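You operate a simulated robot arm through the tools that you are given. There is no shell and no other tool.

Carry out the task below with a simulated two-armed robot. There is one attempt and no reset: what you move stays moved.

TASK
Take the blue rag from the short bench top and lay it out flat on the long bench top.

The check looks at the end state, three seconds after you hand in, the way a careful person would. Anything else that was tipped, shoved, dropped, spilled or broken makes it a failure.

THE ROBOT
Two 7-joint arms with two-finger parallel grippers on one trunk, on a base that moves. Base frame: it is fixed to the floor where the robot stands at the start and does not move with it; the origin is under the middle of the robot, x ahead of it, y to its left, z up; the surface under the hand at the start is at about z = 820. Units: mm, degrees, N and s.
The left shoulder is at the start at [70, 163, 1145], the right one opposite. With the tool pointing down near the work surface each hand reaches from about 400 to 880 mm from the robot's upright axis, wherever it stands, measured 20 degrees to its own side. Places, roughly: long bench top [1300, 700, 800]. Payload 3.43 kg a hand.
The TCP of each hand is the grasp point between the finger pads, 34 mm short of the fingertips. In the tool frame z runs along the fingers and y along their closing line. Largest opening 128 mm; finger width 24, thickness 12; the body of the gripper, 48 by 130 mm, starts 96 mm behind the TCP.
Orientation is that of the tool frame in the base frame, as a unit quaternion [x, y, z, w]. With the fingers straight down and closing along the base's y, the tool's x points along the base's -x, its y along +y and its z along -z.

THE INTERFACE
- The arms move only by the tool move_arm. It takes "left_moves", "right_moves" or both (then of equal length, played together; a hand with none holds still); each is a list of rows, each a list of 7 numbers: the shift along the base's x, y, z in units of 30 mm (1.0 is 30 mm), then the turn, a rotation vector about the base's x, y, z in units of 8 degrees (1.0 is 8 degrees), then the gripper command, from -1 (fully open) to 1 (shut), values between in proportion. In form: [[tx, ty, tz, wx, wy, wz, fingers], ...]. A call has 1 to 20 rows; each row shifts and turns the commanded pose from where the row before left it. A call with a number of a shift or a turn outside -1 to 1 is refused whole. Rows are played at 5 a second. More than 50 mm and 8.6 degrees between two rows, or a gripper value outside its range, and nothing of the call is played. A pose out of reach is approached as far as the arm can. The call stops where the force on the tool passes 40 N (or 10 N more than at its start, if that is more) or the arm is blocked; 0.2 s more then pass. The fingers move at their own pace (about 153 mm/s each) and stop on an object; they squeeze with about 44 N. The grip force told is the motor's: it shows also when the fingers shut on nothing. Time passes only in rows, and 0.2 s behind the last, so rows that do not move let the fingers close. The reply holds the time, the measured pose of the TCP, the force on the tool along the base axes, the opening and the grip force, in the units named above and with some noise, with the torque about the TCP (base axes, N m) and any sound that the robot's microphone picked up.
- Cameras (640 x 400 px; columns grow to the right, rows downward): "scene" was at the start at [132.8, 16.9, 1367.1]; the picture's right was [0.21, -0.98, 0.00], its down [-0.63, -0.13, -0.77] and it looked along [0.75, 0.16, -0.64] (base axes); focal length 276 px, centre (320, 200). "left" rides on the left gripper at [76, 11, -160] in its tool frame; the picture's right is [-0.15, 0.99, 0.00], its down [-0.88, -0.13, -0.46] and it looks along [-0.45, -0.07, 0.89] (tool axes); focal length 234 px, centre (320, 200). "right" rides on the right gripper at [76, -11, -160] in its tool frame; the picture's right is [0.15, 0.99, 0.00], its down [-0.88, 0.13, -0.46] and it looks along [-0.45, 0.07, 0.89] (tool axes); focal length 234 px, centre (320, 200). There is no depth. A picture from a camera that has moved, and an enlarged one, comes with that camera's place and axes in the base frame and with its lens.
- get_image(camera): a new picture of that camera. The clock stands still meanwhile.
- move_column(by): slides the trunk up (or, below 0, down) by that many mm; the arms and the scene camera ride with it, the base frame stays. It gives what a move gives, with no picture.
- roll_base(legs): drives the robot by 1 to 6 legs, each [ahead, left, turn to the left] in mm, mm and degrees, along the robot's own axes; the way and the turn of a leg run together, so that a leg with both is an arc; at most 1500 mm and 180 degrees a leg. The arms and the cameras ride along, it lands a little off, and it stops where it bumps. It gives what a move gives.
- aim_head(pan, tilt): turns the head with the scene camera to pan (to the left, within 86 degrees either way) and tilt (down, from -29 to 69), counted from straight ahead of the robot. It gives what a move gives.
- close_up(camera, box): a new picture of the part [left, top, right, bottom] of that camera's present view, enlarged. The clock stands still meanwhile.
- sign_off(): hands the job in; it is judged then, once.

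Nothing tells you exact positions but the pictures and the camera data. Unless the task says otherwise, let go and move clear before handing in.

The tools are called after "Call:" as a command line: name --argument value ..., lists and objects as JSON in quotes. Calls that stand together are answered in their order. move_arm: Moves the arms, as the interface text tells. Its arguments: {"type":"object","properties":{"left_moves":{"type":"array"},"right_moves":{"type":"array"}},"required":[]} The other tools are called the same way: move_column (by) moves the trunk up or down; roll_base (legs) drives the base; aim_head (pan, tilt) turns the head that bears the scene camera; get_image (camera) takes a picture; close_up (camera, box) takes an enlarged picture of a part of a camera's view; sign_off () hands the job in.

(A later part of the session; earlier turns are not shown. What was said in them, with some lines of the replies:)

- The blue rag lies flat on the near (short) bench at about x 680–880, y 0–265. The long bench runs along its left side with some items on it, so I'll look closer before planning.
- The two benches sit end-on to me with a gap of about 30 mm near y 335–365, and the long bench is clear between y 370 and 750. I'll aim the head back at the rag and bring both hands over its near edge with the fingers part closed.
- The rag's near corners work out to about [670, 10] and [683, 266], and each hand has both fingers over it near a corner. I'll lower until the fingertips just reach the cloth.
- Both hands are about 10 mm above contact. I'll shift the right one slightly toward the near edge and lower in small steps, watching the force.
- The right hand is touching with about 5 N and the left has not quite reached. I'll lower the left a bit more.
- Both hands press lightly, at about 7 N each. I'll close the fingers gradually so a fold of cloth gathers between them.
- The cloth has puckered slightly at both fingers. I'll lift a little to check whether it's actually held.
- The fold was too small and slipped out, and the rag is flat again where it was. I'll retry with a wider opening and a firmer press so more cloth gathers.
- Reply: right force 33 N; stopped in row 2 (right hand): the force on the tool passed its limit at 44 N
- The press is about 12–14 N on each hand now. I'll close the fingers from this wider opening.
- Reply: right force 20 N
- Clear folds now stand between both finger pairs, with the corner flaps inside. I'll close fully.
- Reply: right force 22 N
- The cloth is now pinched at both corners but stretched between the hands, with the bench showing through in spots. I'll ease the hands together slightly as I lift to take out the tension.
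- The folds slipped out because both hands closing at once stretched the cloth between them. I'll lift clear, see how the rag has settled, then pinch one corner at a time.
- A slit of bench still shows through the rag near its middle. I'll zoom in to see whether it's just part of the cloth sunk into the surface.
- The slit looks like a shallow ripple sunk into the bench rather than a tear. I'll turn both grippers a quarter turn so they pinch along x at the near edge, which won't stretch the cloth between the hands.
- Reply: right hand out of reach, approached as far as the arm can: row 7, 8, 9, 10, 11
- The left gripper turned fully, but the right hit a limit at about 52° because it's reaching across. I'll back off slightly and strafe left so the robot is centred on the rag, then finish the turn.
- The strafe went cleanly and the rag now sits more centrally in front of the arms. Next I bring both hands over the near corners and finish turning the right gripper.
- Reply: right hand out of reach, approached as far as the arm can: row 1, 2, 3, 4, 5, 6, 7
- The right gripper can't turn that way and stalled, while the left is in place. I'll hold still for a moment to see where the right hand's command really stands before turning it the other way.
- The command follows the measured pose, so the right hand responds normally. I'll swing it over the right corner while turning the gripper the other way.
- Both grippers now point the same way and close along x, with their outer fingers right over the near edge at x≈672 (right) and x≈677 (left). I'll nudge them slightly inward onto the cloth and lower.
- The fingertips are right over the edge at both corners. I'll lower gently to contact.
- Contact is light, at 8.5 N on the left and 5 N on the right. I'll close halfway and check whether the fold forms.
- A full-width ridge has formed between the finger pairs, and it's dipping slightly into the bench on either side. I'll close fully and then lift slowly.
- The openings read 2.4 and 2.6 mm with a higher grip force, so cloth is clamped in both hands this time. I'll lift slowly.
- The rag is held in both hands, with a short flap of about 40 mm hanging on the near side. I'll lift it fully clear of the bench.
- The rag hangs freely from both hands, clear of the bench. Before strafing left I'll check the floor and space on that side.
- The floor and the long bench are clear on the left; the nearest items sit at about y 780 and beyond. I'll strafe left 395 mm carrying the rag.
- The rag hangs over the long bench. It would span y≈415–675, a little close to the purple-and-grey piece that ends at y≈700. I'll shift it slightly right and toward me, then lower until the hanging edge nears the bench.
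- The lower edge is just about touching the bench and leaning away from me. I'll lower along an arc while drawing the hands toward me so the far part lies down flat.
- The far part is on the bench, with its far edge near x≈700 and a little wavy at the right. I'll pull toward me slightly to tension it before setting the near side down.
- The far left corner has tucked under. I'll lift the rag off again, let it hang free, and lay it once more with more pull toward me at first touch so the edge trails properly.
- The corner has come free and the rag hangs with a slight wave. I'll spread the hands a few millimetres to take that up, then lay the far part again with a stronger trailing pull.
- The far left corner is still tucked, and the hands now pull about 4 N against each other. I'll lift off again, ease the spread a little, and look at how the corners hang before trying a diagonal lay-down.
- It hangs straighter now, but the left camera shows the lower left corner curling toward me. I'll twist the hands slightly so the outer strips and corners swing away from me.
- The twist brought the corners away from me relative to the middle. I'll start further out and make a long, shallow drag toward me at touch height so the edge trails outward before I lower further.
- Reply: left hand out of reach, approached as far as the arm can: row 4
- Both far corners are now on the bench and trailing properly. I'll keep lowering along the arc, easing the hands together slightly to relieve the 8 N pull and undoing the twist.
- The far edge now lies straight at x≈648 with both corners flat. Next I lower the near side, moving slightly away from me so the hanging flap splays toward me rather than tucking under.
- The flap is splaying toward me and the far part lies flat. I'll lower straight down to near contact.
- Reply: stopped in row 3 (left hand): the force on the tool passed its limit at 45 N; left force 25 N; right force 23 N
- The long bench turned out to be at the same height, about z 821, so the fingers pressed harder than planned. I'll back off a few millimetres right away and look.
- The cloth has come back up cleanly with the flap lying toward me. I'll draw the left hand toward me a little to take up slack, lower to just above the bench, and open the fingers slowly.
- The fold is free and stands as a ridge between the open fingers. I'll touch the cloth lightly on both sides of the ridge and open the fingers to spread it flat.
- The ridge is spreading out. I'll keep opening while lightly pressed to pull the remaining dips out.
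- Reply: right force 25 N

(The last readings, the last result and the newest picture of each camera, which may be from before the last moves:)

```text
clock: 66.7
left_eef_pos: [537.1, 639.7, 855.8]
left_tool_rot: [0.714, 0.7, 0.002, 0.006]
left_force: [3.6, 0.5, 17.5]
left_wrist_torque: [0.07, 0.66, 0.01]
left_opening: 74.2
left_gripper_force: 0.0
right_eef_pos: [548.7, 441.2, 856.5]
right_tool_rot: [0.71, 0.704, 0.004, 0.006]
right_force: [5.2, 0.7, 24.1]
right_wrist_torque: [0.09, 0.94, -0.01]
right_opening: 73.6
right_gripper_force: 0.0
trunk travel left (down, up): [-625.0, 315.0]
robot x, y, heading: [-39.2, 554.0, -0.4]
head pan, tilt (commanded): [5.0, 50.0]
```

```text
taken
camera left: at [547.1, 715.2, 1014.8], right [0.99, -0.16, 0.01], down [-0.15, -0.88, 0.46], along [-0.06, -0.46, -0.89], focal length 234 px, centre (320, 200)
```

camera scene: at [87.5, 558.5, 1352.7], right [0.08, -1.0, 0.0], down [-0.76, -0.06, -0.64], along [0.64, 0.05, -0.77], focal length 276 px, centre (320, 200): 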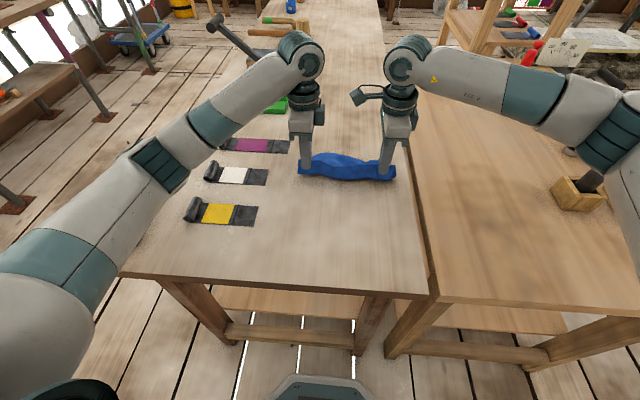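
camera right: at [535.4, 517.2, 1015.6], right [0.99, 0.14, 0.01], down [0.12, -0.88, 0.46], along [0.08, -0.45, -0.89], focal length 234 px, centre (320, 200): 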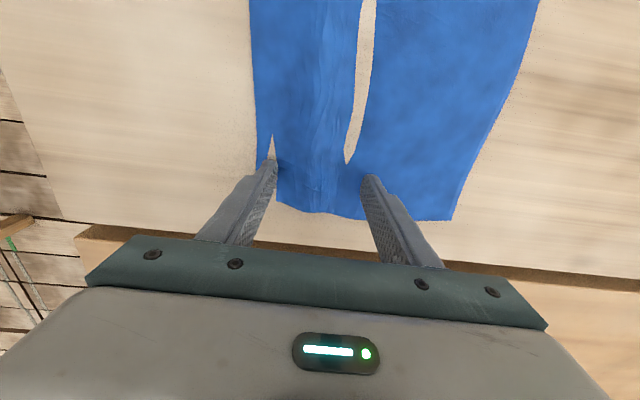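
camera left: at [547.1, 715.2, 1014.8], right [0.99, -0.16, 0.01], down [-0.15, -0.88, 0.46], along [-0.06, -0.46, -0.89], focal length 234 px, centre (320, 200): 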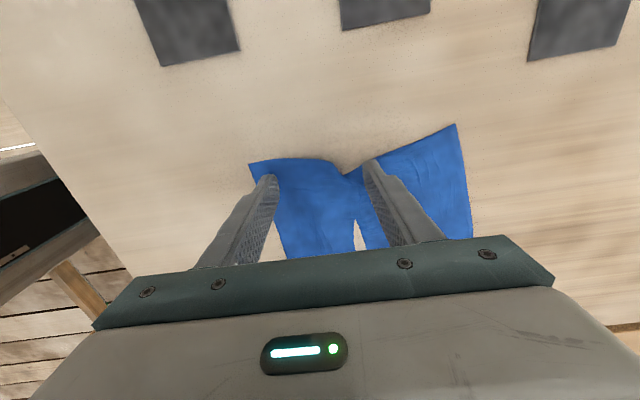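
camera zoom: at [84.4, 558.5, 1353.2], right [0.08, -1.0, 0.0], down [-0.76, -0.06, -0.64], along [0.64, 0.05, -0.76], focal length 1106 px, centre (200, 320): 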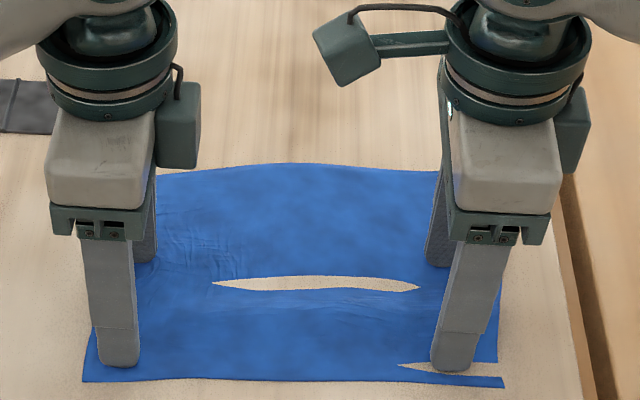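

Spreading works well; only a narrow slit in the middle and a small one near the right corner remain. I'll open a little further.

Call:
move_arm --left_moves '[[0, 0, 0, 0, 0, 0, -0.28], [0, 0, 0, 0, 0, 0, -0.36], [0, 0, 0, 0, 0, 0, -0.42], [0, 0, 0, 0, 0, 0, -0.42]]' --right_moves '[[0, 0, 0.03, 0, 0, 0, -0.28], [0, 0, 0, 0, 0, 0, -0.36], [0, 0, 0, 0, 0, 0, -0.42], [0, 0, 0, 0, 0, 0, -0.42]]'

Call:
close_up --camera "scene" --box '[270, 120, 430, 220]'

Call:
get_image --camera "right"

Call:
get_image --camera "left"

```text
clock: 67.7
left_eef_pos: [536.3, 640.2, 857.2]
left_tool_rot: [0.714, 0.7, 0.003, 0.007]
left_force: [4.6, 0.4, 21.1]
left_wrist_torque: [0.1, 0.97, -0.01]
left_opening: 87.9
left_gripper_force: 0.1
right_eef_pos: [548.1, 441.0, 857.0]
right_tool_rot: [0.71, 0.705, 0.005, 0.006]
right_force: [6.2, 1.2, 23.7]
right_wrist_torque: [0.09, 1.03, -0.06]
right_opening: 87.2
right_gripper_force: 0.1
trunk travel left (down, up): [-625.0, 315.0]
robot x, y, heading: [-41.2, 552.7, -0.4]
head pan, tilt (commanded): [5.0, 50.0]
```

```text
4.00 times, centred on (350, 170) of scene
camera zoom: at [84.2, 558.7, 1353.2], right [0.08, -1.0, 0.0], down [-0.76, -0.06, -0.64], along [0.64, 0.05, -0.76], focal length 1106 px, centre (200, 320)
```

zoom: 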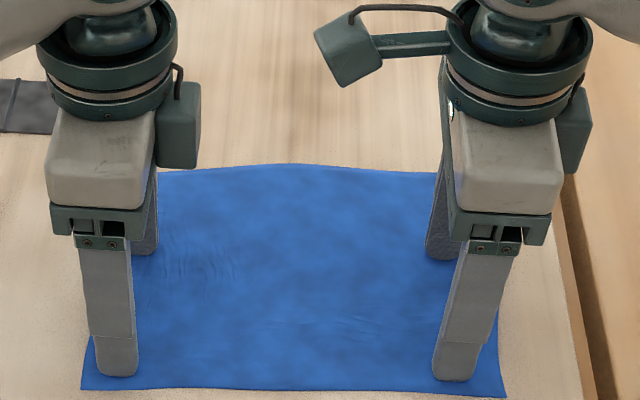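

```text
taken
camera right: at [534.9, 516.8, 1015.6], right [0.99, 0.14, 0.01], down [0.12, -0.88, 0.46], along [0.08, -0.45, -0.89], focal length 234 px, centre (320, 200)
```

right: 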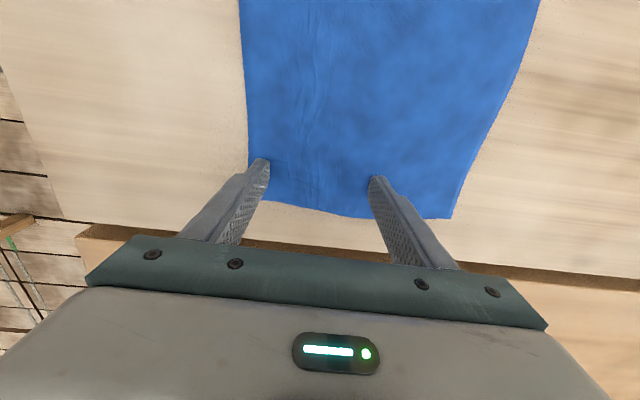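

```text
taken
camera left: at [546.9, 715.3, 1014.9], right [0.99, -0.16, 0.01], down [-0.15, -0.88, 0.46], along [-0.06, -0.46, -0.89], focal length 234 px, centre (320, 200)
```

left: 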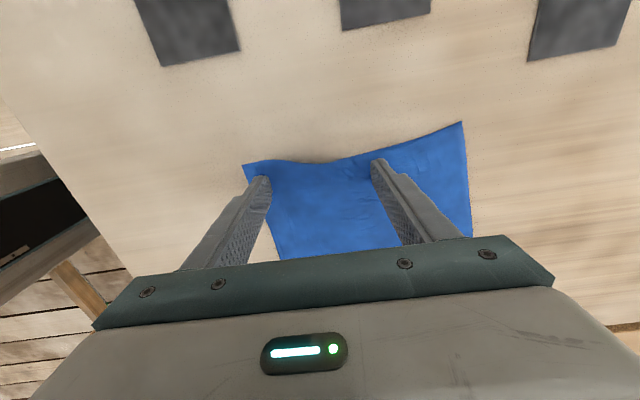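

The rag is now spread flat with no slits. I'll lift both hands straight up, keeping the fingers as they are.

Call:
move_arm --left_moves '[[0, 0, 0.15, 0, 0, 0, -0.42], [0, 0, 0.3, 0, 0, 0, -0.42], [0, 0, 0.6, 0, 0, 0, -0.42], [0, 0, 0.9, 0, 0, 0, -0.42], [0, 0, 0.9, 0, 0, 0, -0.42], [0, 0, 0.9, 0, 0, 0, -0.42]]' --right_moves '[[0, 0, 0.15, 0, 0, 0, -0.42], [0, 0, 0.3, 0, 0, 0, -0.42], [0, 0, 0.6, 0, 0, 0, -0.42], [0, 0, 0.9, 0, 0, 0, -0.42], [0, 0, 0.9, 0, 0, 0, -0.42], [0, 0, 0.9, 0, 0, 0, -0.42]]'

Call:
close_up --camera "scene" --box '[250, 100, 450, 225]'

Call:
get_image --camera "right"

Call:
get_image --camera "left"

```text
clock: 69.1
left_eef_pos: [538.5, 639.3, 969.3]
left_tool_rot: [0.714, 0.7, 0.001, 0.006]
left_force: [-0.3, 0.7, -0.1]
left_wrist_torque: [-0.01, -0.04, -0.02]
left_opening: 91.0
left_gripper_force: 0.0
right_eef_pos: [547.6, 440.6, 968.0]
right_tool_rot: [0.709, 0.705, 0.003, 0.005]
right_force: [0.3, -0.4, 0.1]
right_wrist_torque: [0.01, 0.0, -0.01]
right_opening: 91.2
right_gripper_force: 0.1
trunk travel left (down, up): [-625.0, 315.0]
robot x, y, heading: [-37.6, 552.2, -0.6]
head pan, tilt (commanded): [5.0, 50.0]
```

```text
3.20 times, centred on (350, 162) of scene
camera zoom: at [86.2, 558.5, 1352.7], right [0.08, -1.0, 0.0], down [-0.76, -0.06, -0.64], along [0.64, 0.05, -0.77], focal length 885 px, centre (224, 320)
```

zoom: 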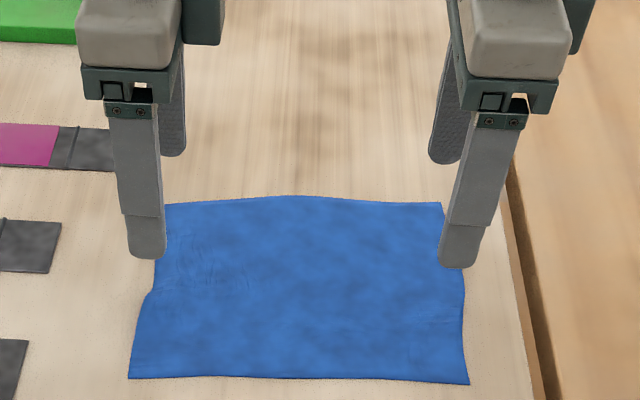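

```text
taken
camera right: at [534.4, 517.2, 1127.3], right [0.99, 0.14, 0.01], down [0.12, -0.88, 0.46], along [0.07, -0.45, -0.89], focal length 234 px, centre (320, 200)
```

right: 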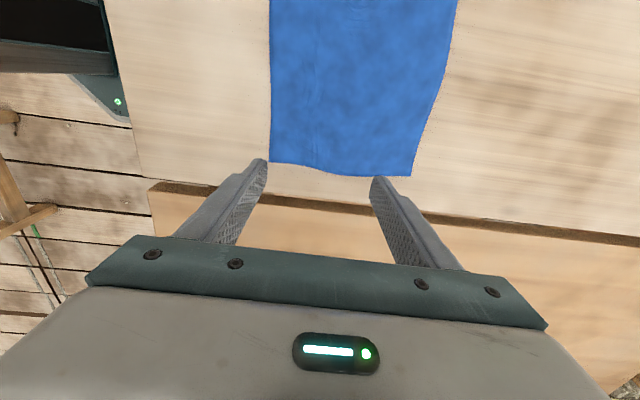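

```text
taken
camera left: at [549.4, 715.2, 1128.3], right [0.99, -0.17, 0.01], down [-0.15, -0.88, 0.46], along [-0.07, -0.45, -0.89], focal length 234 px, centre (320, 200)
```

left: 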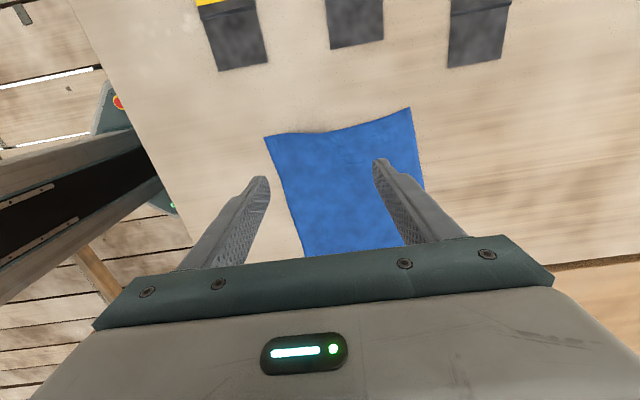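

The rag looks flat on the long bench. I'll raise the hands well clear and inspect the rag and both benches.

Call:
move_arm --left_moves '[[0, 0, 1, 0, 0, 0, -0.42], [0, 0, 1, 0, 0, 0, -0.42], [0, 0.5, 1, 0, 0, 0, -0.42], [0, 0.8, 0.5, 0, 0, 0, -0.42], [0, 0.8, 0, 0, 0, 0, -0.42]]' --right_moves '[[0, 0, 1, 0, 0, 0, -0.42], [0, 0, 1, 0, 0, 0, -0.42], [0, -0.5, 1, 0, 0, 0, -0.42], [0, -0.8, 0.5, 0, 0, 0, -0.42], [0, -0.8, 0, 0, 0, 0, -0.42]]'

Call:
get_image --camera "scene"

Call:
close_up --camera "scene" --box '[270, 145, 420, 235]'

Call:
aim_head --pan -25 --tilt 40

Call:
get_image --camera "scene"

```text
clock: 70.3
left_eef_pos: [540.8, 702.1, 1071.3]
left_tool_rot: [0.714, 0.7, 0.002, 0.005]
left_force: [0.0, -0.7, 0.9]
left_wrist_torque: [-0.01, 0.0, -0.01]
left_opening: 90.7
left_gripper_force: 0.1
right_eef_pos: [548.0, 379.6, 1071.6]
right_tool_rot: [0.71, 0.704, 0.002, 0.005]
right_force: [-0.1, -0.6, 0.3]
right_wrist_torque: [0.01, 0.0, -0.04]
right_opening: 90.6
right_gripper_force: 0.1
trunk travel left (down, up): [-625.0, 315.0]
robot x, y, heading: [-38.8, 555.7, -0.7]
head pan, tilt (commanded): [5.0, 50.0]
```

```text
taken
camera scene: at [87.1, 558.6, 1352.8], right [0.08, -1.0, 0.0], down [-0.76, -0.06, -0.64], along [0.64, 0.05, -0.77], focal length 276 px, centre (320, 200)
```

scene: 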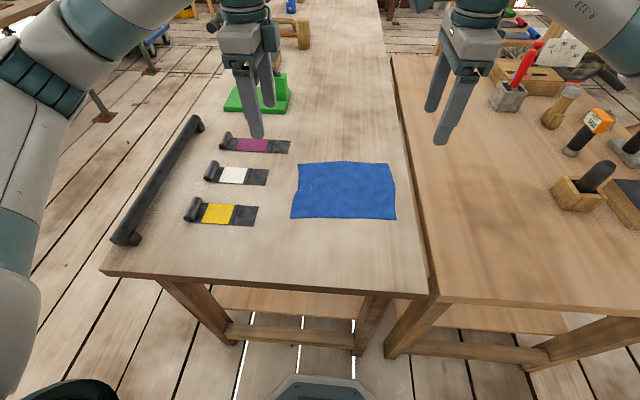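

```text
4.27 times, centred on (345, 190) of scene
camera zoom: at [87.1, 558.6, 1352.8], right [0.08, -1.0, 0.0], down [-0.76, -0.06, -0.64], along [0.64, 0.05, -0.77], focal length 1180 px, centre (213, 243)
```

zoom: 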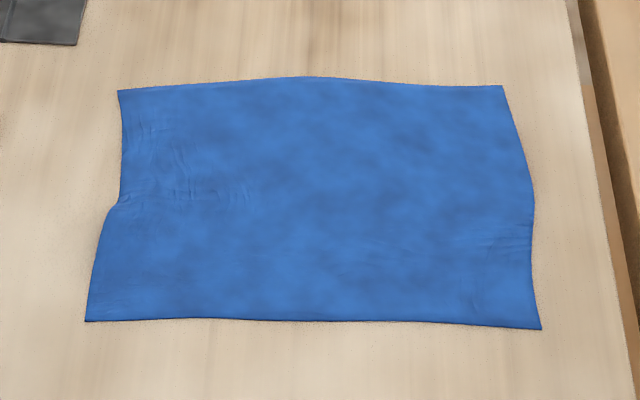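

```text
clock: 71.3
left_eef_pos: [540.4, 702.3, 1072.1]
left_tool_rot: [0.714, 0.7, 0.002, 0.005]
left_force: [-0.4, -0.3, 0.4]
left_wrist_torque: [-0.01, -0.02, -0.01]
left_opening: 91.0
left_gripper_force: 0.1
right_eef_pos: [547.8, 379.2, 1071.2]
right_tool_rot: [0.709, 0.705, 0.003, 0.005]
right_force: [-0.3, 0.4, -0.1]
right_wrist_torque: [-0.01, -0.01, -0.02]
right_opening: 90.8
right_gripper_force: 0.0
trunk travel left (down, up): [-625.0, 315.0]
robot x, y, heading: [-39.8, 552.3, -0.6]
head pan, tilt (commanded): [-25.0, 40.0]
```

```text
taken
camera scene: at [87.2, 515.9, 1366.9], right [-0.43, -0.9, 0.0], down [-0.58, 0.28, -0.77], along [0.69, -0.33, -0.64], focal length 276 px, centre (320, 200)
```

scene: 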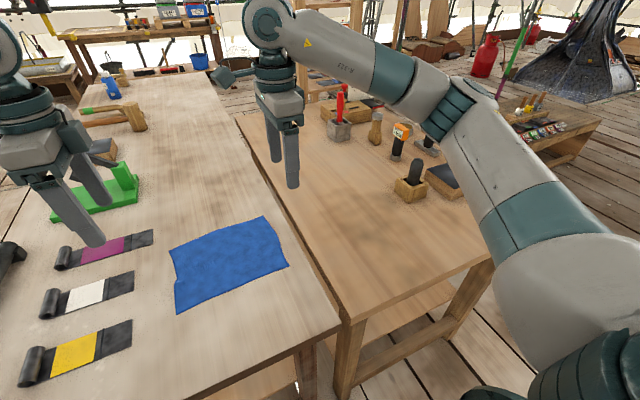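

All other items stand where they were. I'll check the small notch on the rag's left edge up close.

Call:
close_up --camera "scene" --box '[155, 205, 300, 320]'

Call:
close_up --camera "left" --box '[200, 60, 520, 260]'

```text
3.48 times, centred on (228, 262) of scene
camera zoom: at [87.2, 515.9, 1366.9], right [-0.43, -0.9, 0.0], down [-0.58, 0.28, -0.77], along [0.69, -0.33, -0.64], focal length 962 px, centre (642, -17)
```

zoom: 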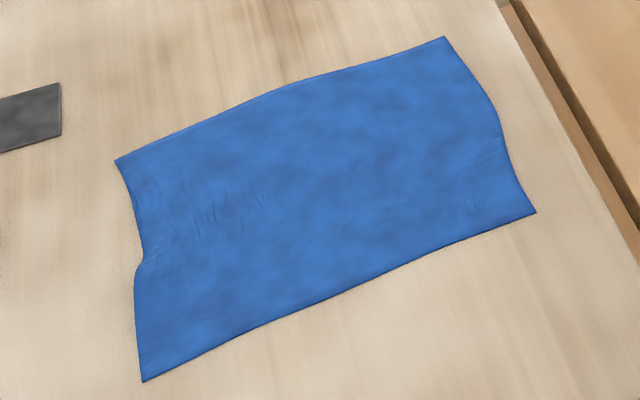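

```text
2.00 times, centred on (360, 160) of left
camera zoom: at [551.2, 777.8, 1230.7], right [0.99, -0.16, 0.01], down [-0.15, -0.88, 0.46], along [-0.07, -0.45, -0.89], focal length 468 px, centre (240, 280)
```

zoom: 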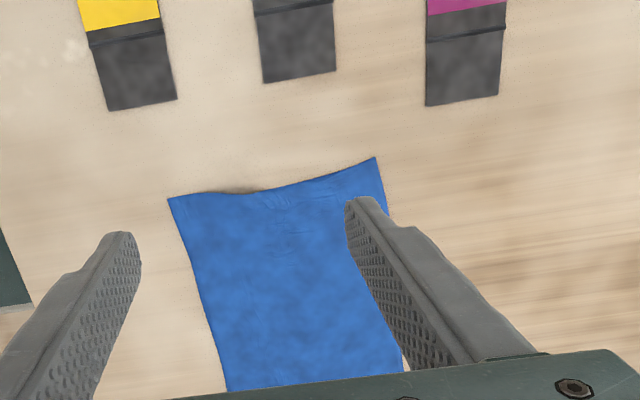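

The rag lies spread on the long bench, about 195 × 252 mm with all four corners out and only a faint pucker on the left edge. It's clear of the other items, nothing else has moved, and both hands are open and well away, so I'm handing in.

Call:
sign_off

```text
The job is handed in.
```

The blue rag is on the long bench top, spread out with all four corners out, and I've handed the job in. I don't have the check's result.

- **Size:** from the last pictures it covers about 195 × 252 mm, close to the roughly 198 × 257 mm it measured on the short bench. The one flaw I could see is a faint pucker on its left edge.
- **Handling:** the first two pinches slipped, and the first two lay-downs left the far left corner tucked under. I lifted the rag and laid it again each time. While lowering it, the fingers briefly pressed the bench at about 45 N, because the long bench turned out level with the short one rather than 20 mm lower.
- **Surroundings:** in the last pictures the other items on both benches look undisturbed. Both hands had let go and were raised about 215 mm above the bench.
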